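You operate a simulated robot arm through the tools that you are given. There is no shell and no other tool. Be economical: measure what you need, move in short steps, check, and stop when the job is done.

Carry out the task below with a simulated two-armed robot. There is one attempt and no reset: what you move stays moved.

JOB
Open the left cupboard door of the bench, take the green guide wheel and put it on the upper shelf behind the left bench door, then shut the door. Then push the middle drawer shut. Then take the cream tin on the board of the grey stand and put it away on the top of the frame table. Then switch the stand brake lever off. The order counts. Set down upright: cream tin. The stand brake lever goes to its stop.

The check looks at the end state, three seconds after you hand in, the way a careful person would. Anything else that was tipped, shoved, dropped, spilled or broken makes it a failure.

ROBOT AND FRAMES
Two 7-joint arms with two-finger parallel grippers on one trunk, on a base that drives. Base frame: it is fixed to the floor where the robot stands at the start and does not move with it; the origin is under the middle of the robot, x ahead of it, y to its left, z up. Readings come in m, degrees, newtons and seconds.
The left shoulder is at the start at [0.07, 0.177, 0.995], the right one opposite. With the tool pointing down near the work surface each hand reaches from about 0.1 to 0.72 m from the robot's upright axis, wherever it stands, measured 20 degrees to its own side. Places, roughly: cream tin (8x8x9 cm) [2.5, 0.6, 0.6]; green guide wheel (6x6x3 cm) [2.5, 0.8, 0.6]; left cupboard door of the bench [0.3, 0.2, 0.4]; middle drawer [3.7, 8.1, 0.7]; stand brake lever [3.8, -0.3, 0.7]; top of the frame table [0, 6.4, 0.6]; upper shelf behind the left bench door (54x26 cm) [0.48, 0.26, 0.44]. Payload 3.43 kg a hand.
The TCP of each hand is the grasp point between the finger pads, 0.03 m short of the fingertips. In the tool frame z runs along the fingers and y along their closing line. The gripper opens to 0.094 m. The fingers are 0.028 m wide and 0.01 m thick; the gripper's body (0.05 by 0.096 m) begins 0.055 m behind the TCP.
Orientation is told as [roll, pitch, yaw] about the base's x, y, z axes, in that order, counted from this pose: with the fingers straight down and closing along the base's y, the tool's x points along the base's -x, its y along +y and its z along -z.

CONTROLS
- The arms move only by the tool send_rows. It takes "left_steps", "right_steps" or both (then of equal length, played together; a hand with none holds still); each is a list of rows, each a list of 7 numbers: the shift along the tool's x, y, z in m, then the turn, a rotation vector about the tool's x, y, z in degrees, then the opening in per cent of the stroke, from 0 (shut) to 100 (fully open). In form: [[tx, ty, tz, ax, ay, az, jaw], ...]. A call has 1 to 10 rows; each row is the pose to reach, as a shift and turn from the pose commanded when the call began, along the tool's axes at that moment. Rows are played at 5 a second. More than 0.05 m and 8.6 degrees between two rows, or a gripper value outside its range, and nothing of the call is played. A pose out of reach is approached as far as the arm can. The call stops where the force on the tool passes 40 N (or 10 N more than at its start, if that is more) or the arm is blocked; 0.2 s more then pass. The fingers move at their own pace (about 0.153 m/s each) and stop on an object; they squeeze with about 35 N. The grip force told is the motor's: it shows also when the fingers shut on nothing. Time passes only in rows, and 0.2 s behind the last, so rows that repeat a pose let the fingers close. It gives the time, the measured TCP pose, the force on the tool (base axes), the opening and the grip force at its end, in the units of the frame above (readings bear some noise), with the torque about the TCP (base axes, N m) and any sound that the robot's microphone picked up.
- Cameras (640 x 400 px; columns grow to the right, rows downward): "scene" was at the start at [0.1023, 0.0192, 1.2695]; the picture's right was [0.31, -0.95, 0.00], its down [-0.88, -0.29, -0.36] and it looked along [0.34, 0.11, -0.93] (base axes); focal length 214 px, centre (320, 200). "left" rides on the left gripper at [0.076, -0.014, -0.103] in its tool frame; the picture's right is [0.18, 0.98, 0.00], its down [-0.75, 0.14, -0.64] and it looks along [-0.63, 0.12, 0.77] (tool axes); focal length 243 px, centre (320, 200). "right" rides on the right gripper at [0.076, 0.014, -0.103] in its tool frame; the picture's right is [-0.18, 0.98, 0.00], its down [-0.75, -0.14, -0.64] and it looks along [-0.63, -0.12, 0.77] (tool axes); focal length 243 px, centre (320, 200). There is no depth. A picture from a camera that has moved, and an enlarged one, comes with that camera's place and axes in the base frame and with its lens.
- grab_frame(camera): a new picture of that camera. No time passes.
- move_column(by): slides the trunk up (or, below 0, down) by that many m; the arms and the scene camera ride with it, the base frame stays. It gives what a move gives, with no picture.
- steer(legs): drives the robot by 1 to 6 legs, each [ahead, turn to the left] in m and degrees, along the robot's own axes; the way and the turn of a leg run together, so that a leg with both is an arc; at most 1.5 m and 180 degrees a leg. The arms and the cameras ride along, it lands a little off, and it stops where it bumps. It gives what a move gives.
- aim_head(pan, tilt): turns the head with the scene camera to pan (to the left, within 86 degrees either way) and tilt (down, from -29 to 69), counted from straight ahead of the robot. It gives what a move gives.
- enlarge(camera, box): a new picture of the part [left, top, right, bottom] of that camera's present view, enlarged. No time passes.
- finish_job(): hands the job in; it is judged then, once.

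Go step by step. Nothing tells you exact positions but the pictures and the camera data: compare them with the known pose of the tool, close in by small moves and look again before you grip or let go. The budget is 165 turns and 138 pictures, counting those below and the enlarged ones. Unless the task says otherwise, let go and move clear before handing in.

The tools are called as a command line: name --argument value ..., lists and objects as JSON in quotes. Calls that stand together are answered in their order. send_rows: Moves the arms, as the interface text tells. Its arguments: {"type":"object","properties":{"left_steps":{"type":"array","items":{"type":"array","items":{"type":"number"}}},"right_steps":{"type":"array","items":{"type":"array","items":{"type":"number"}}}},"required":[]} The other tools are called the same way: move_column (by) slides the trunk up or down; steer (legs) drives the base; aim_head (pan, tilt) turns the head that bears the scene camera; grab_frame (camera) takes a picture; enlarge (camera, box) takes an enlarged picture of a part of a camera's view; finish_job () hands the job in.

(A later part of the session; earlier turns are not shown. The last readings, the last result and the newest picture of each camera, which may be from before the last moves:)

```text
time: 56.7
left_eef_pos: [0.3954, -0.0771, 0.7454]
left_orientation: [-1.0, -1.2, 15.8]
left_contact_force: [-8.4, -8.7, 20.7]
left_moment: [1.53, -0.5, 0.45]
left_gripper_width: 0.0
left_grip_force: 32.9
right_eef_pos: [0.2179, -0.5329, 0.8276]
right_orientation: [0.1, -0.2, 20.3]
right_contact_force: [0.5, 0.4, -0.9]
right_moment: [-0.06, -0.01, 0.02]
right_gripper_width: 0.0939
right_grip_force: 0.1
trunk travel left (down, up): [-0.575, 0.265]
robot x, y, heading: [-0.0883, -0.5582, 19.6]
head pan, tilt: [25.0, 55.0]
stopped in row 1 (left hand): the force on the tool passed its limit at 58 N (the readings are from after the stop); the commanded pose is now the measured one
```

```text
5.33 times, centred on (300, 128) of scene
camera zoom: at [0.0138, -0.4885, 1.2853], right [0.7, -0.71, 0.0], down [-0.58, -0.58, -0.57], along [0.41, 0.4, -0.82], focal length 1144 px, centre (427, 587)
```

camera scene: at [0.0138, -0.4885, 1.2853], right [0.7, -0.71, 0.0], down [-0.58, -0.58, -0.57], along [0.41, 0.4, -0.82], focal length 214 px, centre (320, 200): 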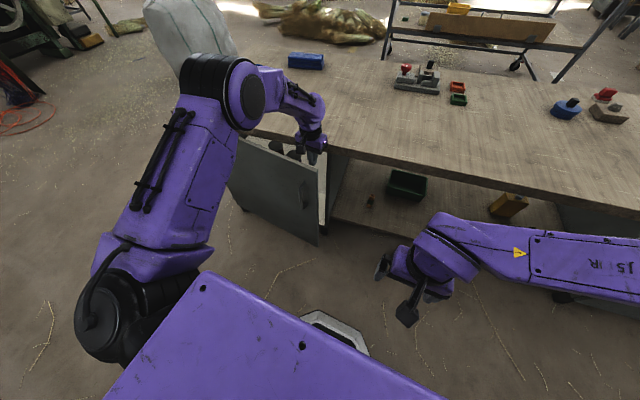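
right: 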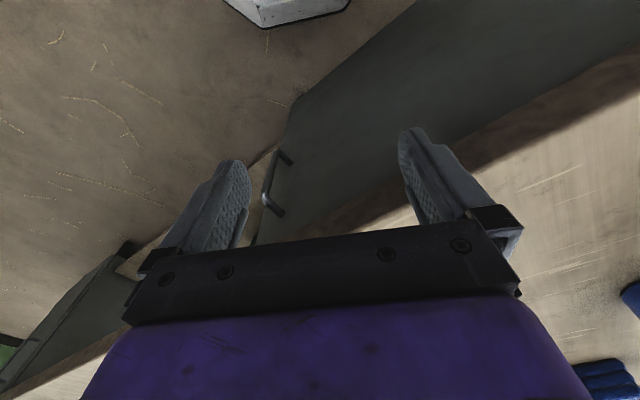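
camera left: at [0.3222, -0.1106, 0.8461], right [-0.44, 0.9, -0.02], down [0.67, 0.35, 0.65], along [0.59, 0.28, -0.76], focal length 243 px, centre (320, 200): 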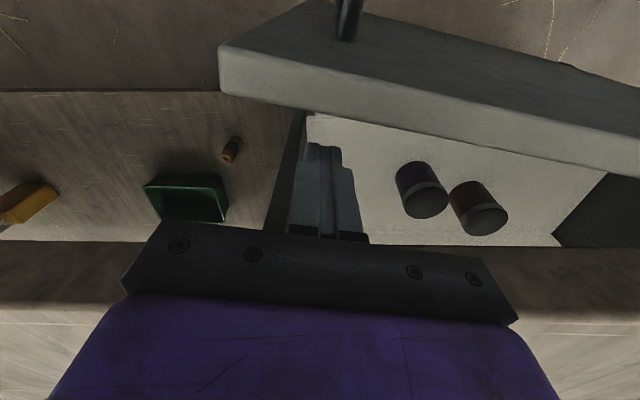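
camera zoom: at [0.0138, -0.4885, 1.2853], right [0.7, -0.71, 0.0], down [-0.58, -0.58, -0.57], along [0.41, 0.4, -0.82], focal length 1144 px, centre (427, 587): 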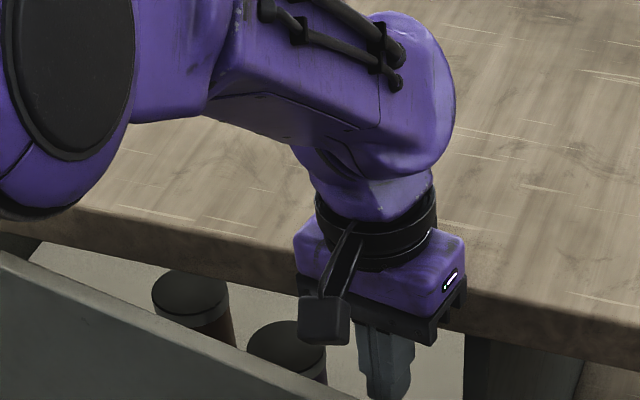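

The palm corner seems to touch the bench edge. I lift a little, square the hand to the bench, shift 1.5 cm away from it and lower again.

send_rows --left_steps '[[0, 0, -0.02, 0, 0, 0, 0], [0.008, 0.002, -0.02, 0, 0, -6.5, 0], [0.016, 0.004, -0.02, 0, 0, -13, 0], [0.016, 0.004, 0, 0, 0, -13, 0], [0.016, 0.004, 0.015, 0, 0, -13, 0], [0.016, 0.004, 0.03, 0, 0, -13, 0], [0.016, 0.004, 0.045, 0, 0, -13, 0]]'

grab_frame --camera "left"

```text
time: 58.0
left_eef_pos: [0.3816, -0.0759, 0.7396]
left_orientation: [-1.4, -2.2, 28.9]
left_contact_force: [-5.8, -5.1, 21.0]
left_moment: [1.02, -0.93, 0.02]
left_gripper_width: 0.0
left_grip_force: 33.2
right_eef_pos: [0.2174, -0.5351, 0.8281]
right_orientation: [0.2, -0.1, 20.3]
right_contact_force: [-0.3, 0.7, -0.4]
right_moment: [-0.01, 0.0, 0.04]
right_gripper_width: 0.094
right_grip_force: 0.1
trunk travel left (down, up): [-0.575, 0.265]
robot x, y, heading: [-0.0797, -0.5554, 19.6]
head pan, tilt: [25.0, 55.0]
stopped in row 6 (left hand): the force on the tool passed its limit at 50 N (the readings are from after the stop); the commanded pose is now the measured one
```

```text
108 pictures are left
camera left: at [0.3165, -0.126, 0.8377], right [-0.64, 0.77, -0.03], down [0.56, 0.49, 0.67], along [0.53, 0.41, -0.74], focal length 243 px, centre (320, 200)
```

left: 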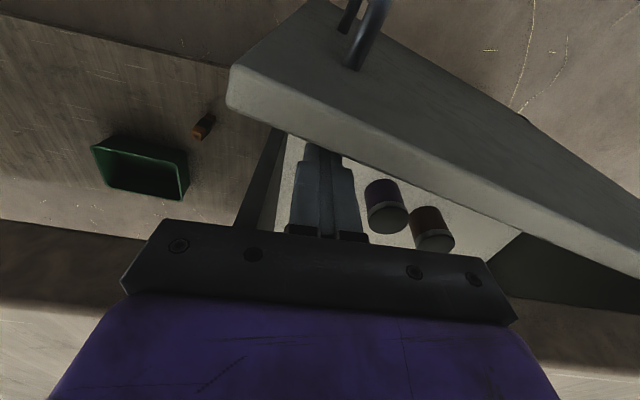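

The palm rests on the bench edge; the fingertips already seem to be below the door's top rim. I lift a hair and pull outward along the arc.

send_rows --left_steps '[[0.01, 0, -0.004, 0, 0, 0, 0], [0.025, 0.001, -0.004, 0, 0, 0, 0], [0.04, 0.003, -0.004, 0, 0, 0, 0], [0.055, 0.005, -0.004, 0, 0, 0, 0]]'

grab_frame --camera "left"

```text
time: 59.0
left_eef_pos: [0.3309, -0.098, 0.736]
left_orientation: [-1.3, -1.6, 28.9]
left_contact_force: [-0.9, -0.1, -0.3]
left_moment: [-0.02, 0.01, 0.0]
left_gripper_width: 0.0
left_grip_force: 33.1
right_eef_pos: [0.2194, -0.533, 0.8266]
right_orientation: [0.0, 0.0, 20.3]
right_contact_force: [-0.3, -0.9, 0.6]
right_moment: [-0.02, 0.01, 0.01]
right_gripper_width: 0.0943
right_grip_force: 0.0
trunk travel left (down, up): [-0.575, 0.265]
robot x, y, heading: [-0.0852, -0.5544, 19.9]
head pan, tilt: [25.0, 55.0]
```

```text
107 pictures are left
camera left: at [0.2665, -0.1473, 0.8362], right [-0.64, 0.77, -0.03], down [0.57, 0.49, 0.66], along [0.52, 0.4, -0.75], focal length 243 px, centre (320, 200)
```

left: 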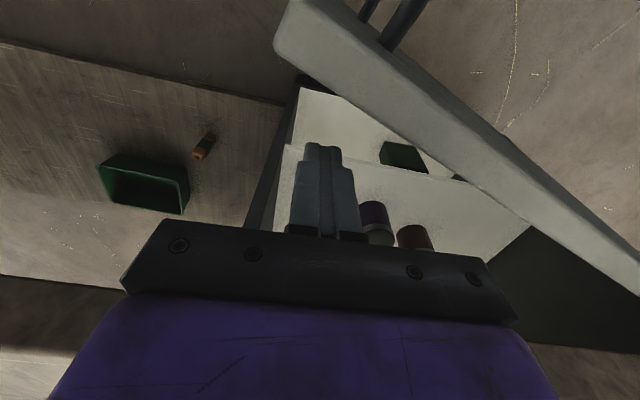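

The door swung open further. I lower the fingers for better overlap and continue along the arc.

send_rows --left_steps '[[0, 0, 0.035, 0, 0, 0, 0], [0, 0, 0.07, 0, 0, 0, 0], [0.03, 0.02, 0.07, 0, 0, 0, 0], [0.06, 0.04, 0.07, 0, 0, 0, 0], [0.09, 0.061, 0.07, 0, 0, 0, 0], [0.131, 0.083, 0.07, 0, 0, 0, 0], [0.172, 0.106, 0.07, 0, 0, 0, 0], [0.209, 0.135, 0.07, 0, 0, 0, 0], [0.246, 0.165, 0.07, 0, 0, 0, 0]]'

grab_frame --camera "scene"

```text
time: 60.5
left_eef_pos: [0.1711, -0.0854, 0.6602]
left_orientation: [-1.0, -2.1, 27.3]
left_contact_force: [0.8, 5.8, 13.2]
left_moment: [-1.18, 1.12, -0.35]
left_gripper_width: 0.0
left_grip_force: 32.5
right_eef_pos: [0.2186, -0.5334, 0.8288]
right_orientation: [0.0, -0.1, 20.3]
right_contact_force: [-0.4, -0.5, 0.0]
right_moment: [0.01, -0.01, 0.0]
right_gripper_width: 0.0939
right_grip_force: 0.0
trunk travel left (down, up): [-0.575, 0.265]
robot x, y, heading: [-0.0847, -0.555, 19.8]
head pan, tilt: [25.0, 55.0]
stopped in row 7 (left hand): the force on the tool passed its limit at 54 N (the readings are from after the stop); the commanded pose is now the measured one
```

```text
106 pictures are left
camera scene: at [0.0142, -0.4883, 1.2852], right [0.7, -0.71, 0.0], down [-0.58, -0.58, -0.57], along [0.41, 0.4, -0.82], focal length 214 px, centre (320, 200)
```

scene: 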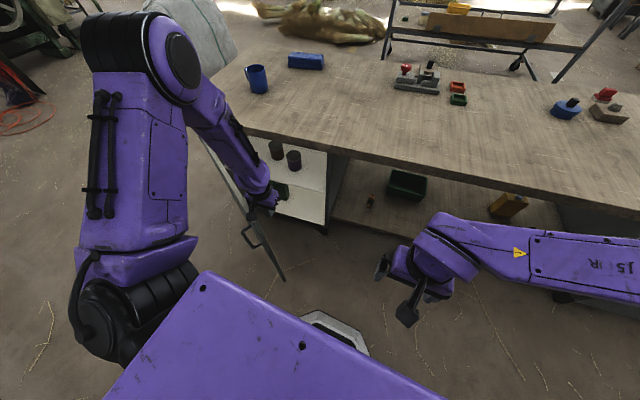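

The hand's camera rests on the door's top; I lift 2.5 cm and keep pushing the door outward.

send_rows --left_steps '[[0, 0, -0.025, 0, 0, 0, 0], [0.039, 0.022, -0.025, 0, 0, 0, 0], [0.078, 0.044, -0.025, 0, 0, 0, 0], [0.112, 0.075, -0.025, 0, 0, 0, 0], [0.147, 0.107, -0.025, 0, 0, 0, 0], [0.176, 0.144, -0.025, 0, 0, 0, 0], [0.205, 0.181, -0.025, 0, 0, 0, 0], [0.227, 0.222, -0.025, 0, 0, 0, 0], [0.2485, 0.2646, -0.025, 0, 0, 0, 0]]'

grab_frame --camera "scene"

```text
time: 62.5
left_eef_pos: [-0.1699, 0.0344, 0.6672]
left_orientation: [-1.2, -2.0, 27.2]
left_contact_force: [0.2, 0.5, 0.4]
left_moment: [-0.04, -0.04, 0.01]
left_gripper_width: 0.0
left_grip_force: 33.0
right_eef_pos: [0.2192, -0.5313, 0.8269]
right_orientation: [-0.1, 0.0, 20.4]
right_contact_force: [0.7, -0.1, -0.7]
right_moment: [-0.01, 0.01, 0.0]
right_gripper_width: 0.0941
right_grip_force: 0.1
trunk travel left (down, up): [-0.575, 0.265]
robot x, y, heading: [-0.0796, -0.553, 19.8]
head pan, tilt: [25.0, 55.0]
```

```text
105 pictures are left
camera scene: at [0.014, -0.4861, 1.285], right [0.7, -0.71, 0.0], down [-0.58, -0.58, -0.57], along [0.41, 0.4, -0.82], focal length 214 px, centre (320, 200)
```

scene: 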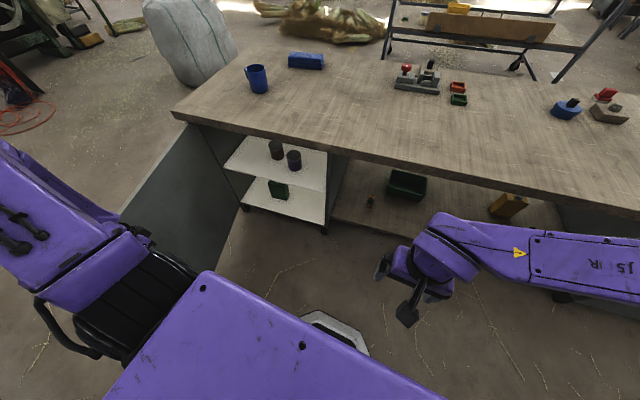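

The door is wide open; the upper shelf shows two tins at its left, free space at its right. I tuck the left arm in and raise the trunk for the drive to the grey stand.

send_rows --left_steps '[[0, 0, -0.05, 0, 0, 0, 0], [0, 0, -0.1, 0, 0, 0, 0], [-0.02, -0.044, -0.11, 0, 0, 0, 0], [-0.04, -0.088, -0.12, 0, 0, 0, 0], [-0.06, -0.132, -0.13, 0, 0, 0, 0], [-0.08, -0.176, -0.14, 0, 0, 0, 0], [-0.1, -0.22, -0.15, 0, 0, 0, 0], [-0.12, -0.264, -0.16, 0, 0, 0, 0], [-0.145, -0.305, -0.17, 0, 0, 0, 0], [-0.171, -0.345, -0.18, 0, 0, 0, 0]]'

move_column --by 0.2

aim_head --pan 80 --tilt 45

grab_frame --camera "scene"

```text
time: 64.7
left_eef_pos: [0.1239, -0.1734, 0.8214]
left_orientation: [-2.3, -1.7, 28.2]
left_contact_force: [-0.9, 0.7, 0.1]
left_moment: [0.02, 0.02, 0.0]
left_gripper_width: 0.0001
left_grip_force: 32.8
left hand out of reach, approached as far as the arm can: row 5, 6, 7, 8, 9, 10
right_eef_pos: [0.2197, -0.5339, 0.827]
right_orientation: [0.1, -0.1, 20.3]
right_contact_force: [-0.5, 0.1, 0.2]
right_moment: [0.01, 0.01, 0.0]
right_gripper_width: 0.0937
right_grip_force: 0.1
trunk travel left (down, up): [-0.575, 0.265]
robot x, y, heading: [-0.0832, -0.5574, 19.7]
head pan, tilt: [25.0, 55.0]
```

```text
time: 66.8
left_eef_pos: [0.1264, -0.1734, 1.0214]
left_orientation: [-2.2, -1.7, 27.6]
left_contact_force: [0.0, -0.7, 0.3]
left_moment: [0.01, 0.02, -0.04]
left_gripper_width: 0.0
left_grip_force: 32.8
right_eef_pos: [0.2209, -0.5334, 1.0264]
right_orientation: [0.0, -0.1, 20.1]
right_contact_force: [-0.1, 0.0, 0.4]
right_moment: [0.01, 0.07, -0.03]
right_gripper_width: 0.0939
right_grip_force: 0.0
trunk travel left (down, up): [-0.775, 0.065]
robot x, y, heading: [-0.0807, -0.5587, 19.6]
head pan, tilt: [25.0, 55.0]
```

```text
time: 68.1
left_eef_pos: [0.126, -0.1735, 1.0222]
left_orientation: [-2.1, -1.7, 27.6]
left_contact_force: [1.0, -0.6, 0.8]
left_moment: [0.0, 0.0, 0.0]
left_gripper_width: 0.0
left_grip_force: 32.3
right_eef_pos: [0.2189, -0.5334, 1.0269]
right_orientation: [-0.1, 0.0, 20.2]
right_contact_force: [-0.8, -0.2, 0.4]
right_moment: [-0.01, 0.04, 0.0]
right_gripper_width: 0.094
right_grip_force: 0.1
trunk travel left (down, up): [-0.775, 0.065]
robot x, y, heading: [-0.0846, -0.5574, 19.8]
head pan, tilt: [80.0, 45.0]
```

```text
104 pictures are left
camera scene: at [-0.0495, -0.4579, 1.4983], right [0.99, 0.17, 0.0], down [0.12, -0.7, -0.71], along [-0.12, 0.7, -0.71], focal length 214 px, centre (320, 200)
```

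scene: 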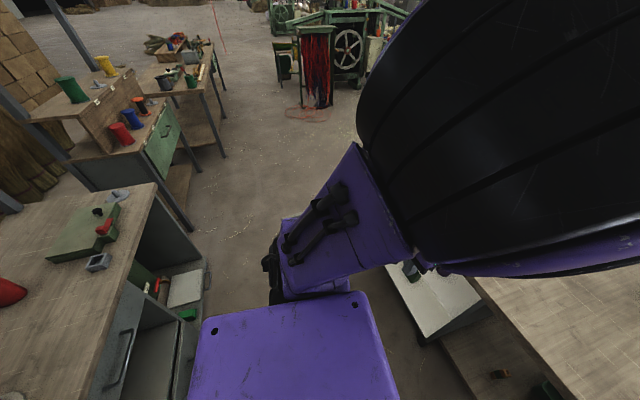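

The passage past the open door's tip is too narrow for comfort, so I go around the bench's right end. First forward a bit, then turn along the bench and look.

steer --legs '[[0.18, 0], [0, -81]]'

aim_head --pan 0 --tilt 25

grab_frame --camera "scene"

```text
time: 73.1
left_eef_pos: [0.4956, -0.6488, 1.0228]
left_orientation: [-2.3, -1.7, -54.3]
left_contact_force: [0.5, 0.6, -0.1]
left_moment: [0.01, 0.01, 0.03]
left_gripper_width: 0.0
left_grip_force: 32.9
right_eef_pos: [0.1522, -0.7914, 1.0263]
right_orientation: [0.0, 0.0, -61.5]
right_contact_force: [-0.2, -0.7, 0.1]
right_moment: [-0.01, 0.02, 0.04]
right_gripper_width: 0.0941
right_grip_force: 0.1
trunk travel left (down, up): [-0.775, 0.065]
robot x, y, heading: [0.087, -0.4964, -62.1]
head pan, tilt: [80.0, 45.0]
```

```text
time: 74.6
left_eef_pos: [0.4952, -0.6481, 1.0213]
left_orientation: [-2.5, -1.7, -54.1]
left_contact_force: [0.0, -0.3, 0.1]
left_moment: [0.03, -0.01, -0.05]
left_gripper_width: 0.0
left_grip_force: 32.6
right_eef_pos: [0.1512, -0.7917, 1.0271]
right_orientation: [0.0, 0.0, -61.6]
right_contact_force: [-0.8, -0.7, 0.8]
right_moment: [-0.02, -0.01, -0.01]
right_gripper_width: 0.0939
right_grip_force: 0.1
trunk travel left (down, up): [-0.775, 0.065]
robot x, y, heading: [0.0895, -0.4976, -62.0]
head pan, tilt: [0.0, 25.0]
```

```text
103 pictures are left
camera scene: at [0.1526, -0.6209, 1.5289], right [-0.88, -0.47, 0.0], down [-0.2, 0.37, -0.91], along [0.42, -0.8, -0.42], focal length 214 px, centre (320, 200)
```

scene: 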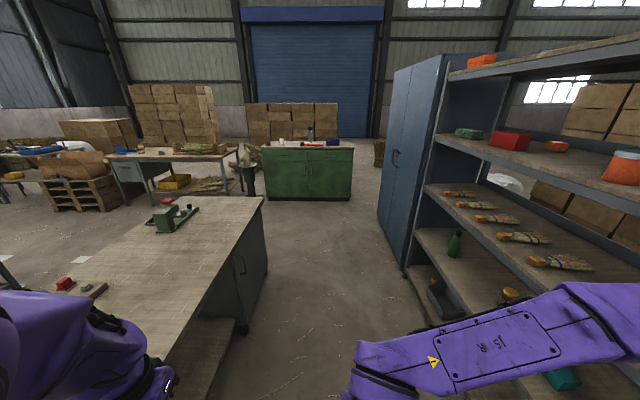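

Clear corridor; the bench's right end is near [1.36,-1.87]. I drive along it, turn left around the end, and look.

steer --legs '[[1.2, 0.5], [1.2, 0.5], [0, 90], [1.0, 0]]'

grab_frame --camera "scene"

aim_head --pan 55 --tilt 25

grab_frame --camera "scene"

```text
time: 94.9
left_eef_pos: [2.2601, -1.7297, 1.0216]
left_orientation: [-2.5, -1.8, 36.9]
left_contact_force: [0.5, -0.6, 0.0]
left_moment: [-0.03, 0.03, 0.0]
left_gripper_width: 0.0001
left_grip_force: 32.9
right_eef_pos: [2.4101, -2.0688, 1.0262]
right_orientation: [0.0, 0.1, 29.5]
right_contact_force: [0.5, 0.0, -0.2]
right_moment: [0.01, 0.01, -0.02]
right_gripper_width: 0.094
right_grip_force: 0.1
trunk travel left (down, up): [-0.775, 0.065]
robot x, y, heading: [2.1158, -2.1404, 28.6]
head pan, tilt: [0.0, 25.0]
```

```text
102 pictures are left
camera scene: at [2.2395, -2.0698, 1.529], right [0.48, -0.88, 0.0], down [-0.37, -0.2, -0.91], along [0.79, 0.44, -0.42], focal length 214 px, centre (320, 200)
```

scene: 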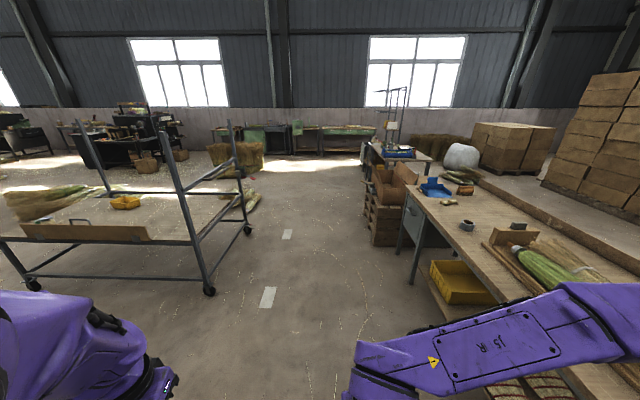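

```text
time: 96.2
left_eef_pos: [2.2602, -1.7292, 1.0208]
left_orientation: [-2.6, -1.7, 36.9]
left_contact_force: [0.2, 0.1, 0.5]
left_moment: [-0.01, -0.01, 0.03]
left_gripper_width: 0.0
left_grip_force: 32.8
right_eef_pos: [2.4103, -2.0677, 1.0265]
right_orientation: [0.0, 0.0, 29.5]
right_contact_force: [0.4, -1.3, 0.7]
right_moment: [-0.04, 0.02, 0.03]
right_gripper_width: 0.094
right_grip_force: 0.1
trunk travel left (down, up): [-0.775, 0.065]
robot x, y, heading: [2.1195, -2.1428, 28.9]
head pan, tilt: [55.0, 25.0]
```

```text
101 pictures are left
camera scene: at [2.1692, -2.0226, 1.5289], right [0.99, -0.11, 0.0], down [-0.05, -0.42, -0.91], along [0.1, 0.9, -0.42], focal length 214 px, centre (320, 200)
```

scene: 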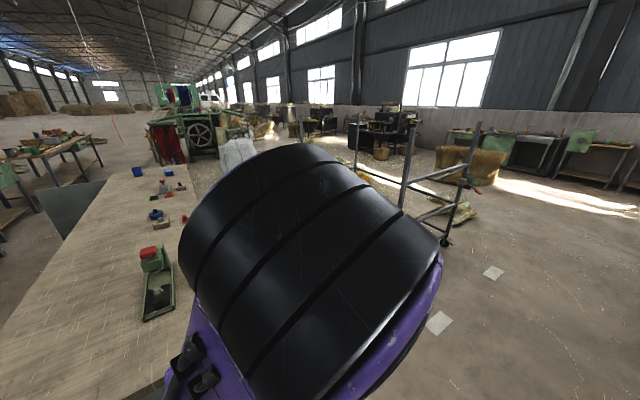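

The stand is ahead-left across a free aisle. I drive to n≈1.75, along the aisle to the stand's left end, and face it.

steer --legs '[[0.9, 0], [0, 90], [1.15, 0], [1.15, 0], [0, -90]]'

aim_head --pan 0 --tilt 40

grab_frame --camera "scene"

```text
time: 115.3
left_eef_pos: [1.5539, 0.5747, 1.0016]
left_orientation: [-4.0, 1.9, 127.2]
left_contact_force: [-0.6, 0.1, 2.1]
left_moment: [-0.05, 0.0, -0.01]
left_gripper_width: 0.0
left_grip_force: 32.6
right_eef_pos: [1.9235, 0.6923, 0.9634]
right_orientation: [-3.0, 7.9, 118.0]
right_contact_force: [-0.8, -3.3, -2.7]
right_moment: [0.23, -0.15, 0.07]
right_gripper_width: 0.0941
right_grip_force: 0.1
trunk travel left (down, up): [-0.775, 0.065]
robot x, y, heading: [1.9626, 0.3864, 113.2]
head pan, tilt: [55.0, 25.0]
stopped in leg 4: the robot was blocked; the commanded pose is now the measured one
```

```text
time: 116.5
left_eef_pos: [1.5346, 0.6322, 0.9815]
left_orientation: [-3.1, 2.6, 124.1]
left_contact_force: [-0.1, 2.1, 0.3]
left_moment: [-0.12, 0.0, -0.03]
left_gripper_width: 0.0
left_grip_force: 32.8
right_eef_pos: [1.8952, 0.7534, 0.9723]
right_orientation: [-1.6, 6.2, 115.7]
right_contact_force: [-0.5, 1.0, 0.8]
right_moment: [-0.15, 0.05, 0.02]
right_gripper_width: 0.094
right_grip_force: 0.1
trunk travel left (down, up): [-0.775, 0.065]
robot x, y, heading: [1.964, 0.3859, 113.8]
head pan, tilt: [0.0, 40.0]
```

```text
100 pictures are left
camera scene: at [1.8891, 0.5284, 1.5052], right [0.91, 0.4, 0.01], down [0.27, -0.6, -0.76], along [-0.3, 0.69, -0.65], focal length 214 px, centre (320, 200)
```

scene: 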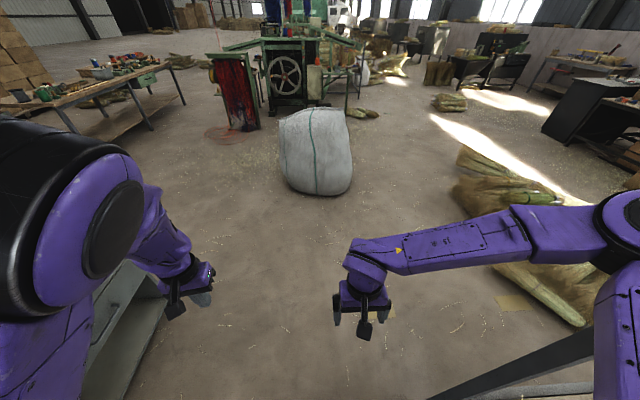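

The right elbow bumped the stand's left upright. I back off carefully and look at it.

steer --legs '[[-0.12, 0]]'

aim_head --pan -70 --tilt 30

grab_frame --camera "scene"

```text
time: 117.4
left_eef_pos: [1.5563, 0.5752, 0.988]
left_orientation: [-3.2, 0.8, 124.6]
left_contact_force: [0.1, -0.6, -0.5]
left_moment: [0.03, 0.04, 0.0]
left_gripper_width: 0.0
left_grip_force: 33.4
right_eef_pos: [1.9152, 0.698, 0.9769]
right_orientation: [-2.0, 4.4, 116.7]
right_contact_force: [0.1, -0.3, -0.9]
right_moment: [0.02, 0.04, 0.0]
right_gripper_width: 0.0941
right_grip_force: 0.1
trunk travel left (down, up): [-0.775, 0.065]
robot x, y, heading: [1.9762, 0.364, 114.4]
head pan, tilt: [0.0, 40.0]
stopped in leg 1: the robot was blocked; the commanded pose is now the measured one
```

```text
time: 118.8
left_eef_pos: [1.5541, 0.5766, 0.988]
left_orientation: [-3.3, 1.0, 124.2]
left_contact_force: [0.2, 0.3, -0.2]
left_moment: [0.02, 0.0, -0.01]
left_gripper_width: 0.0
left_grip_force: 33.6
right_eef_pos: [1.9159, 0.7001, 0.9764]
right_orientation: [-1.9, 4.5, 116.3]
right_contact_force: [-0.6, -0.1, -0.2]
right_moment: [0.01, 0.02, -0.01]
right_gripper_width: 0.0939
right_grip_force: 0.0
trunk travel left (down, up): [-0.775, 0.065]
robot x, y, heading: [1.9749, 0.3644, 114.0]
head pan, tilt: [-70.0, 30.0]
```

```text
99 pictures are left
camera scene: at [1.9767, 0.5249, 1.5225], right [0.7, -0.72, 0.04], down [-0.33, -0.38, -0.86], along [0.63, 0.59, -0.5], focal length 214 px, centre (320, 200)
```

scene: 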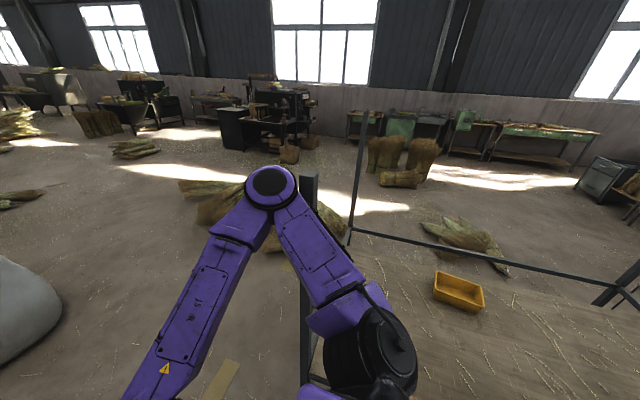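

The elbow is hooked around the upright. Turning left swings the elbow away from it; then I drive away from the stand and turn back to face it.

steer --legs '[[0, 30]]'

grab_frame --camera "scene"

```text
time: 120.7
left_eef_pos: [1.5204, 0.3411, 0.993]
left_orientation: [-2.7, 0.1, 153.9]
left_contact_force: [-0.4, 0.2, -1.0]
left_moment: [0.0, -0.02, 0.01]
left_gripper_width: 0.0001
left_grip_force: 33.2
right_eef_pos: [1.7707, 0.6274, 0.9793]
right_orientation: [-1.4, 3.7, 145.9]
right_contact_force: [-0.2, -0.2, 0.2]
right_moment: [0.01, -0.02, 0.0]
right_gripper_width: 0.0941
right_grip_force: 0.1
trunk travel left (down, up): [-0.775, 0.065]
robot x, y, heading: [1.9728, 0.3614, 143.5]
head pan, tilt: [-70.0, 30.0]
```

```text
98 pictures are left
camera scene: at [1.9576, 0.4804, 1.521], right [0.96, -0.28, 0.0], down [-0.14, -0.48, -0.87], along [0.24, 0.83, -0.5], focal length 214 px, centre (320, 200)
```

scene: 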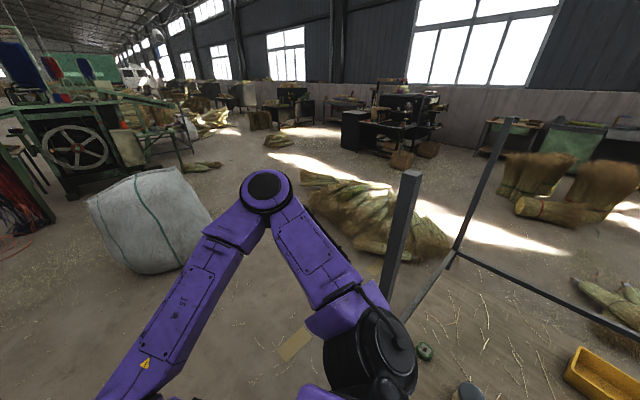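

Free now; the green wheel and the cream tin are visible on the stand's board right by the post. I back away from the stand and turn to face it.

steer --legs '[[0, 30], [0.32, 0], [0, -145]]'

aim_head --pan -5 --tilt 40

grab_frame --camera "scene"

```text
time: 130.1
left_eef_pos: [1.8132, 0.8274, 0.993]
left_orientation: [-2.8, 0.1, 42.4]
left_contact_force: [-0.1, 0.2, -0.8]
left_moment: [-0.01, -0.01, 0.02]
left_gripper_width: 0.0001
left_grip_force: 33.7
right_eef_pos: [1.9856, 0.4884, 0.9784]
right_orientation: [-1.5, 3.8, 34.3]
right_contact_force: [0.4, 0.7, -1.1]
right_moment: [0.01, 0.03, -0.01]
right_gripper_width: 0.094
right_grip_force: 0.1
trunk travel left (down, up): [-0.775, 0.065]
robot x, y, heading: [1.6647, 0.3995, 31.6]
head pan, tilt: [-70.0, 30.0]
```

```text
time: 131.4
left_eef_pos: [1.812, 0.8287, 0.9947]
left_orientation: [-2.9, 0.0, 42.4]
left_contact_force: [-0.2, 0.4, -0.1]
left_moment: [-0.04, -0.03, -0.01]
left_gripper_width: 0.0003
left_grip_force: 33.7
right_eef_pos: [1.9849, 0.4884, 0.9786]
right_orientation: [-1.6, 3.7, 34.5]
right_contact_force: [-0.4, 0.6, -1.1]
right_moment: [-0.01, 0.01, 0.01]
right_gripper_width: 0.0939
right_grip_force: 0.1
trunk travel left (down, up): [-0.775, 0.065]
robot x, y, heading: [1.6675, 0.3962, 32.0]
head pan, tilt: [-5.0, 40.0]
```

```text
97 pictures are left
camera scene: at [1.7823, 0.4636, 1.5056], right [0.45, -0.89, 0.0], down [-0.57, -0.29, -0.77], along [0.68, 0.35, -0.64], focal length 214 px, centre (320, 200)
```

scene: 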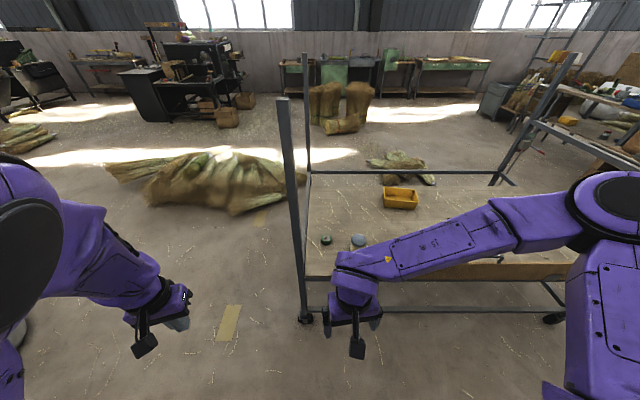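

Wheel ≈[2.46,0.77], tin ≈[2.49,0.61] on the board, left post near u=0.35. I zoom in on them.

enlarge --camera "scene" --box '[280, 200, 440, 300]'

```text
4.00 times, centred on (360, 250) of scene
camera zoom: at [1.7823, 0.4636, 1.5056], right [0.45, -0.89, 0.0], down [-0.57, -0.29, -0.77], along [0.68, 0.35, -0.64], focal length 858 px, centre (160, 0)
```

zoom: 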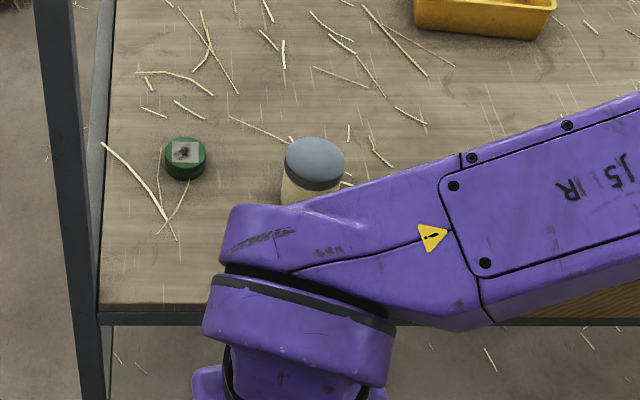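

I lower the trunk 0.2 m and drive 0.25 m forward; the right hand will then be just short of the wheel, in line with it.

move_column --by -0.2

steer --legs '[[0.25, 0]]'

send_rows --right_steps '[[0, 0, 0, 0, -8.4, 0, 100], [0, 0, 0, 0, -16.8, 0, 100], [0, 0, 0, 0, -25.2, 0, 100], [0, 0, 0, 0, -33.6, 0, 100], [0, 0, 0, 0, -42, 0, 100], [0, 0, 0, 0, -50.4, 0, 100], [0, 0, 0, 0, -58, 0, 100]]'

grab_frame --camera "right"

grab_frame --camera "scene"

```text
time: 133.6
left_eef_pos: [1.8124, 0.8274, 0.7938]
left_orientation: [-2.8, 0.0, 42.4]
left_contact_force: [0.6, 0.0, -0.9]
left_moment: [0.02, 0.0, 0.02]
left_gripper_width: 0.0001
left_grip_force: 33.1
right_eef_pos: [1.9859, 0.489, 0.7788]
right_orientation: [-1.5, 3.6, 34.4]
right_contact_force: [-0.1, -1.2, 0.6]
right_moment: [-0.01, 0.0, -0.02]
right_gripper_width: 0.094
right_grip_force: 0.1
trunk travel left (down, up): [-0.575, 0.265]
robot x, y, heading: [1.665, 0.3974, 32.3]
head pan, tilt: [-5.0, 40.0]
```

```text
time: 135.4
left_eef_pos: [2.0191, 0.9583, 0.7935]
left_orientation: [-2.9, 0.1, 42.4]
left_contact_force: [0.8, 0.0, 0.1]
left_moment: [0.0, 0.01, 0.0]
left_gripper_width: 0.0001
left_grip_force: 32.8
right_eef_pos: [2.1938, 0.6186, 0.7794]
right_orientation: [-1.5, 3.7, 34.3]
right_contact_force: [0.5, 0.8, 0.2]
right_moment: [0.0, -0.04, -0.01]
right_gripper_width: 0.0941
right_grip_force: 0.1
trunk travel left (down, up): [-0.575, 0.265]
robot x, y, heading: [1.8692, 0.5255, 32.3]
head pan, tilt: [-5.0, 40.0]
```

```text
time: 137.0
left_eef_pos: [2.0191, 0.9591, 0.793]
left_orientation: [-2.9, 0.0, 42.4]
left_contact_force: [0.2, 0.1, -0.5]
left_moment: [0.01, -0.02, 0.0]
left_gripper_width: 0.0001
left_grip_force: 32.5
right_eef_pos: [2.1901, 0.6587, 0.7542]
right_orientation: [-2.6, -54.4, 36.5]
right_contact_force: [0.8, -0.2, 0.3]
right_moment: [0.0, 0.0, -0.01]
right_gripper_width: 0.0939
right_grip_force: 0.0
right hand out of reach, approached as far as the arm can: row 3, 4, 5, 6, 7
trunk travel left (down, up): [-0.575, 0.265]
robot x, y, heading: [1.8702, 0.5281, 32.1]
head pan, tilt: [-5.0, 40.0]
```

```text
95 pictures are left
camera right: at [2.0763, 0.5988, 0.7518], right [-0.47, 0.87, 0.12], down [0.0, -0.14, 0.99], along [0.88, 0.46, 0.07], focal length 243 px, centre (320, 200)
```

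right: 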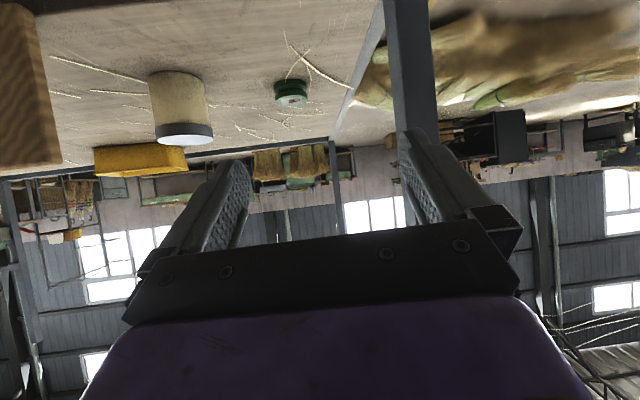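

```text
94 pictures are left
camera scene: at [1.9888, 0.5949, 1.3057], right [0.46, -0.89, 0.0], down [-0.57, -0.29, -0.77], along [0.68, 0.35, -0.64], focal length 214 px, centre (320, 200)
```

scene: 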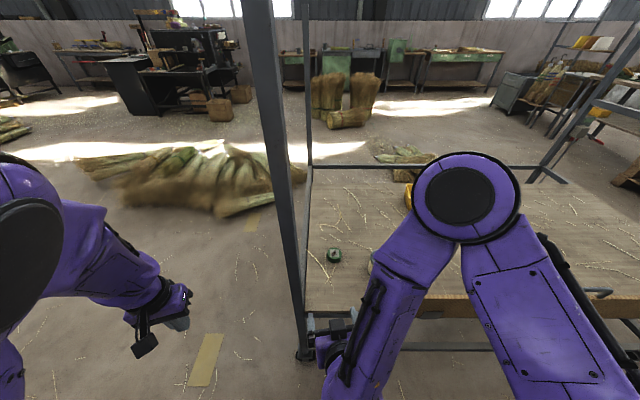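

Both views agree: wheel centre ≈[2.462,0.773,0.597]. I bring the right hand to a pre-grasp just behind and above it.

send_rows --right_steps '[[-0.016, -0.011, 0.041, 0, 0, 0, 100], [-0.032, -0.022, 0.083, 0, 0, 0, 100], [-0.049, -0.033, 0.124, 0, 0, 0, 100], [-0.065, -0.044, 0.166, 0, 0, 0, 100], [-0.081, -0.0555, 0.207, 0, 0, 0, 100], [-0.081, -0.0555, 0.207, 0, 0, 0, 100]]'

grab_frame --camera "right"

grab_frame --camera "scene"

```text
time: 138.4
left_eef_pos: [2.0194, 0.9584, 0.7939]
left_orientation: [-2.9, 0.0, 42.3]
left_contact_force: [-0.4, -0.7, -0.1]
left_moment: [0.0, 0.03, -0.01]
left_gripper_width: 0.0
left_grip_force: 33.0
right_eef_pos: [2.3979, 0.7349, 0.7007]
right_orientation: [-2.6, -54.2, 36.6]
right_contact_force: [0.6, 0.6, 0.3]
right_moment: [0.01, -0.02, -0.03]
right_gripper_width: 0.0938
right_grip_force: 0.0
trunk travel left (down, up): [-0.575, 0.265]
robot x, y, heading: [1.8721, 0.5258, 32.0]
head pan, tilt: [-5.0, 40.0]
```

```text
93 pictures are left
camera right: at [2.2852, 0.6739, 0.6982], right [-0.47, 0.87, 0.12], down [0.0, -0.14, 0.99], along [0.88, 0.47, 0.07], focal length 243 px, centre (320, 200)
```

right: 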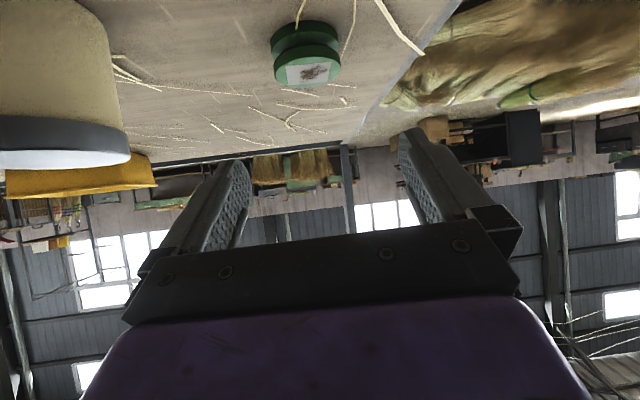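

```text
92 pictures are left
camera scene: at [1.9892, 0.5937, 1.3057], right [0.46, -0.89, 0.0], down [-0.57, -0.29, -0.77], along [0.68, 0.35, -0.64], focal length 214 px, centre (320, 200)
```

scene: 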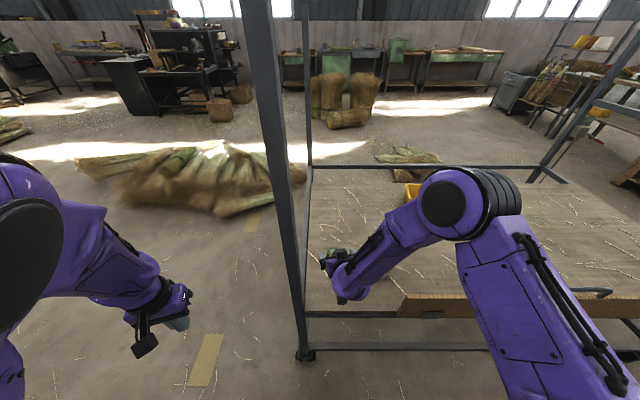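

Aligned laterally. I lower the hand around the wheel.

send_rows --right_steps '[[0.015, -0.002, 0.03, 0, 0, 0, 100], [0.03, -0.002, 0.06, 0, 0, 0, 100], [0.033, -0.002, 0.085, 0, 0, 0, 100], [0.034, -0.002, 0.1, 0, 0, 0, 100]]'

grab_frame --camera "right"

enlarge --camera "scene" --box '[280, 220, 440, 320]'

```text
time: 139.4
left_eef_pos: [2.0191, 0.9581, 0.7949]
left_orientation: [-2.9, 0.1, 42.3]
left_contact_force: [0.5, 0.0, 0.0]
left_moment: [-0.01, -0.01, 0.01]
left_gripper_width: 0.0005
left_grip_force: 33.1
right_eef_pos: [2.454, 0.7679, 0.6145]
right_orientation: [-2.6, -54.2, 36.6]
right_contact_force: [0.3, -0.7, -0.4]
right_moment: [-0.01, -0.03, 0.0]
right_gripper_width: 0.0938
right_grip_force: 0.0
trunk travel left (down, up): [-0.575, 0.265]
robot x, y, heading: [1.871, 0.5291, 32.3]
head pan, tilt: [-5.0, 40.0]
```

```text
91 pictures are left
camera right: at [2.3415, 0.7084, 0.6128], right [-0.47, 0.87, 0.12], down [0.0, -0.14, 0.99], along [0.88, 0.47, 0.07], focal length 243 px, centre (320, 200)
```

right: 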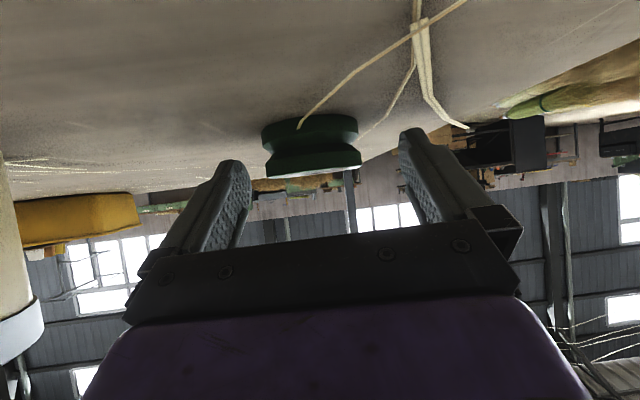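

```text
4.00 times, centred on (360, 270) of scene
camera zoom: at [1.9901, 0.5942, 1.3056], right [0.46, -0.89, 0.0], down [-0.57, -0.29, -0.77], along [0.68, 0.35, -0.64], focal length 858 px, centre (160, -80)
```

zoom: 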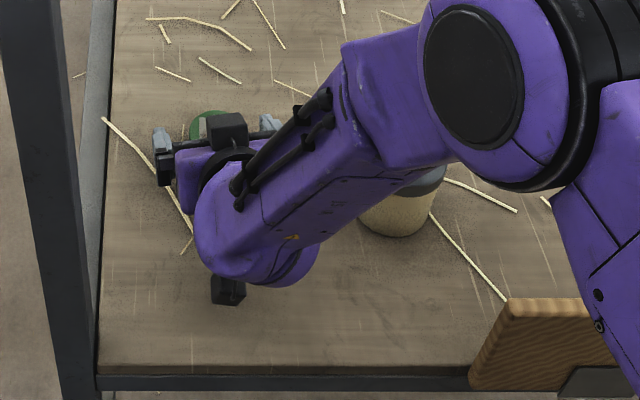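

The wheel is still near the fingertips; 1.5 cm further along, then close.

send_rows --right_steps '[[-0.002, -0.001, 0.008, 0, 0, 0, 100], [-0.003, -0.002, 0.016, 0, 0, 0, 100], [-0.003, -0.002, 0.016, 0, 0, 0, 30], [-0.003, -0.002, 0.016, 0, 0, 0, 30], [-0.003, -0.002, 0.016, 0, 0, 0, 30], [-0.003, -0.002, 0.016, 0, 0, 0, 30]]'

grab_frame --camera "right"

```text
time: 140.8
left_eef_pos: [2.0183, 0.9583, 0.7942]
left_orientation: [-2.9, 0.0, 42.4]
left_contact_force: [0.1, 0.6, 0.1]
left_moment: [0.0, 0.03, 0.01]
left_gripper_width: 0.0002
left_grip_force: 33.0
right_eef_pos: [2.468, 0.7752, 0.6092]
right_orientation: [-2.4, -54.5, 36.5]
right_contact_force: [-0.4, 5.8, 12.5]
right_moment: [0.55, 0.02, -0.02]
right_gripper_width: 0.0557
right_grip_force: 35.0
trunk travel left (down, up): [-0.575, 0.265]
robot x, y, heading: [1.8726, 0.5236, 32.3]
head pan, tilt: [-5.0, 40.0]
```

```text
89 pictures are left
camera right: at [2.3544, 0.7147, 0.6072], right [-0.47, 0.87, 0.12], down [0.0, -0.14, 0.99], along [0.88, 0.46, 0.07], focal length 243 px, centre (320, 200)
```

right: 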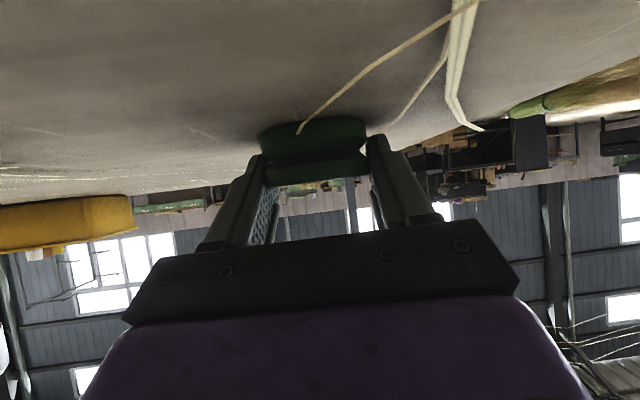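

Gripped at 56 mm. I lift gently and check.

send_rows --right_steps '[[-0.008, 0, -0.006, 0, 0, 0, 30], [-0.024, 0, -0.017, 0, 0, 0, 30], [-0.049, 0, -0.035, 0, 0, 0, 30], [-0.081, 0, -0.058, 0, 0, 0, 30]]'

grab_frame --camera "right"

```text
time: 141.8
left_eef_pos: [2.0183, 0.9576, 0.7942]
left_orientation: [-2.9, 0.0, 42.4]
left_contact_force: [0.2, 0.1, -0.6]
left_moment: [0.0, -0.01, 0.0]
left_gripper_width: 0.0
left_grip_force: 33.0
right_eef_pos: [2.4661, 0.7764, 0.7099]
right_orientation: [-2.6, -54.2, 36.5]
right_contact_force: [0.3, 0.6, -0.2]
right_moment: [-0.04, 0.02, -0.01]
right_gripper_width: 0.028
right_grip_force: 0.1
trunk travel left (down, up): [-0.575, 0.265]
robot x, y, heading: [1.8738, 0.5294, 32.2]
head pan, tilt: [-5.0, 40.0]
```

```text
88 pictures are left
camera right: at [2.3525, 0.716, 0.707], right [-0.47, 0.87, 0.12], down [0.0, -0.14, 0.99], along [0.88, 0.46, 0.07], focal length 243 px, centre (320, 200)
```

right: 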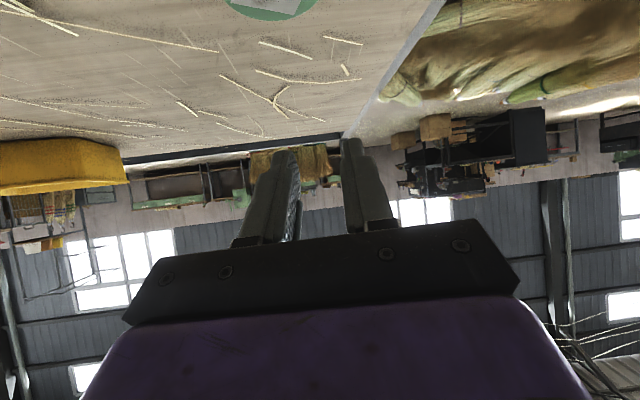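

The wheel slipped out: the fingers held it short of its centre. I pull back to re-measure it.

send_rows --right_steps '[[0.02, 0, -0.03, 0, 0, 0, 100], [0.035, 0, -0.055, 0, 0, 0, 100], [0.035, 0, -0.075, 0, 0, 0, 100]]'

grab_frame --camera "right"

enlarge --camera "scene" --box '[280, 200, 440, 300]'

```text
time: 142.6
left_eef_pos: [2.0182, 0.958, 0.7933]
left_orientation: [-2.9, 0.0, 42.4]
left_contact_force: [0.5, -0.1, -0.5]
left_moment: [0.01, -0.02, 0.04]
left_gripper_width: 0.0
left_grip_force: 33.1
right_eef_pos: [2.3973, 0.73, 0.7235]
right_orientation: [-2.4, -54.2, 36.5]
right_contact_force: [-0.3, 0.5, -0.6]
right_moment: [0.01, 0.0, -0.03]
right_gripper_width: 0.094
right_grip_force: 0.0
trunk travel left (down, up): [-0.575, 0.265]
robot x, y, heading: [1.8701, 0.5261, 32.0]
head pan, tilt: [-5.0, 40.0]
```

```text
87 pictures are left
camera right: at [2.2846, 0.6695, 0.7226], right [-0.47, 0.87, 0.12], down [0.0, -0.14, 0.99], along [0.88, 0.46, 0.07], focal length 243 px, centre (320, 200)
```

right: 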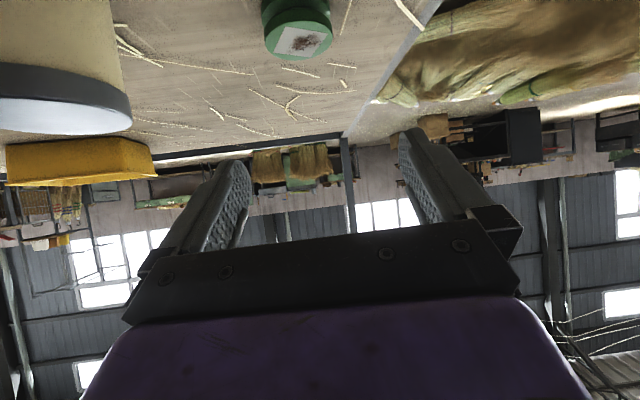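

```text
4.00 times, centred on (360, 250) of scene
camera zoom: at [1.9889, 0.5937, 1.3057], right [0.46, -0.89, 0.0], down [-0.57, -0.29, -0.77], along [0.68, 0.35, -0.64], focal length 858 px, centre (160, 0)
```

zoom: 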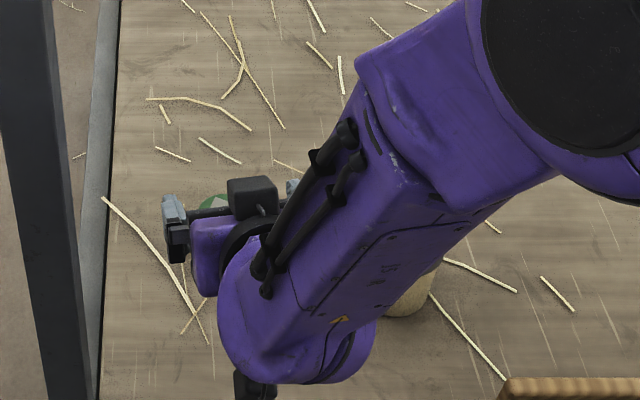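

The wheel is still standing at ≈[2.470,0.766]. I regrasp with the pads' lower end across its full diameter, a bit further back and 8 mm right.

send_rows --right_steps '[[0.015, -0.008, 0.03, 0, 0, 0, 100], [0.03, -0.008, 0.06, 0, 0, 0, 100], [0.045, -0.008, 0.09, 0, 0, 0, 100], [0.057, -0.008, 0.118, 0, 0, 0, 100]]'

grab_frame --camera "right"

```text
time: 143.6
left_eef_pos: [2.0176, 0.9568, 0.795]
left_orientation: [-2.9, -0.1, 42.3]
left_contact_force: [0.5, -1.6, -0.3]
left_moment: [0.0, 0.01, 0.0]
left_gripper_width: 0.0
left_grip_force: 32.8
right_eef_pos: [2.4577, 0.7574, 0.6098]
right_orientation: [-2.6, -54.5, 36.5]
right_contact_force: [-4.0, -3.4, 11.2]
right_moment: [0.51, 0.26, 0.3]
right_gripper_width: 0.0938
right_grip_force: 0.0
trunk travel left (down, up): [-0.575, 0.265]
robot x, y, heading: [1.8719, 0.5234, 32.1]
head pan, tilt: [-5.0, 40.0]
```

```text
85 pictures are left
camera right: at [2.3446, 0.6969, 0.6075], right [-0.47, 0.87, 0.12], down [-0.01, -0.14, 0.99], along [0.88, 0.46, 0.07], focal length 243 px, centre (320, 200)
```

right: 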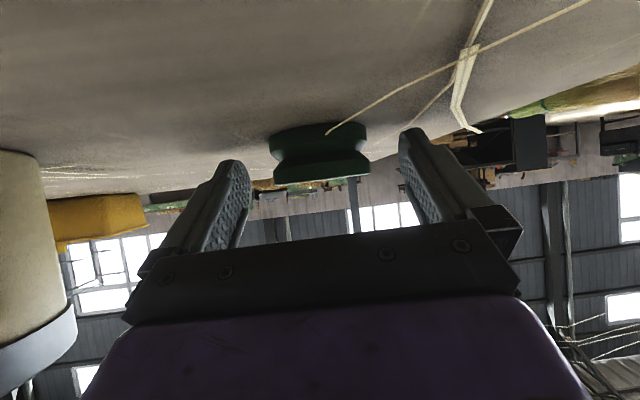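

Position looks right; one finger grazes the board due to a small roll. I correct the roll by 2° and close.

send_rows --right_steps '[[-0.002, 0, 0, 0, 0, 2.2, 100], [-0.002, 0, 0, 0, 0, 2.2, 0], [-0.002, 0, 0, 0, 0, 2.2, 0], [-0.002, 0, 0, 0, 0, 2.2, 0], [-0.002, 0, 0, 0, 0, 2.2, 0]]'

grab_frame --camera "right"

```text
time: 144.8
left_eef_pos: [2.0195, 0.9577, 0.7941]
left_orientation: [-2.9, 0.1, 42.5]
left_contact_force: [-0.6, 0.4, -0.1]
left_moment: [-0.01, 0.01, 0.01]
left_gripper_width: 0.0
left_grip_force: 33.0
right_eef_pos: [2.4585, 0.7582, 0.6098]
right_orientation: [0.5, -54.1, 32.7]
right_contact_force: [0.4, -0.1, 0.4]
right_moment: [-0.04, 0.02, 0.05]
right_gripper_width: 0.0552
right_grip_force: 35.1
trunk travel left (down, up): [-0.575, 0.265]
robot x, y, heading: [1.8737, 0.5252, 32.2]
head pan, tilt: [-5.0, 40.0]
```

```text
84 pictures are left
camera right: at [2.3438, 0.7001, 0.608], right [-0.45, 0.88, 0.15], down [0.01, -0.17, 0.99], along [0.89, 0.44, 0.06], focal length 243 px, centre (320, 200)
```

right: 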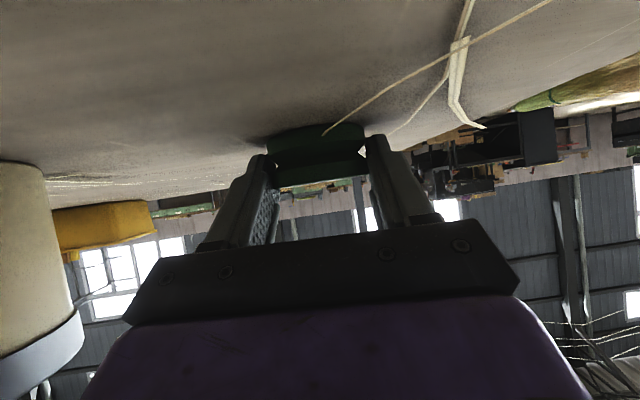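

Gripped with clean forces. I lift slowly and check width.

send_rows --right_steps '[[-0.004, 0, -0.003, 0, 0, 0, 0], [-0.008, 0, -0.006, 0, 0, 0, 0], [-0.014, 0, -0.01, 0, 0, 0, 0], [-0.022, 0, -0.016, 0, 0, 0, 0], [-0.032, 0, -0.023, 0, 0, 0, 0]]'

grab_frame --camera "right"

```text
time: 146.0
left_eef_pos: [2.0196, 0.9587, 0.7944]
left_orientation: [-2.9, 0.0, 42.4]
left_contact_force: [0.1, -0.5, 0.3]
left_moment: [-0.01, 0.0, 0.01]
left_gripper_width: 0.0
left_grip_force: 33.0
right_eef_pos: [2.457, 0.7576, 0.6478]
right_orientation: [0.5, -54.4, 32.8]
right_contact_force: [0.4, -0.5, -2.0]
right_moment: [-0.04, 0.01, 0.01]
right_gripper_width: 0.0552
right_grip_force: 35.4
trunk travel left (down, up): [-0.575, 0.265]
robot x, y, heading: [1.876, 0.531, 32.3]
head pan, tilt: [-5.0, 40.0]
```

```text
83 pictures are left
camera right: at [2.3431, 0.7001, 0.6463], right [-0.45, 0.88, 0.15], down [0.01, -0.17, 0.99], along [0.89, 0.44, 0.06], focal length 243 px, centre (320, 200)
```

right: 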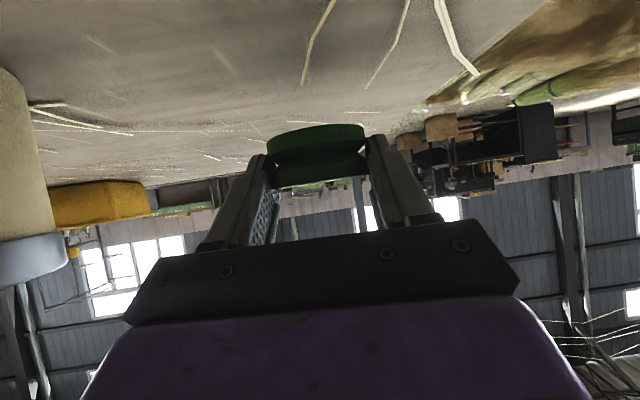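

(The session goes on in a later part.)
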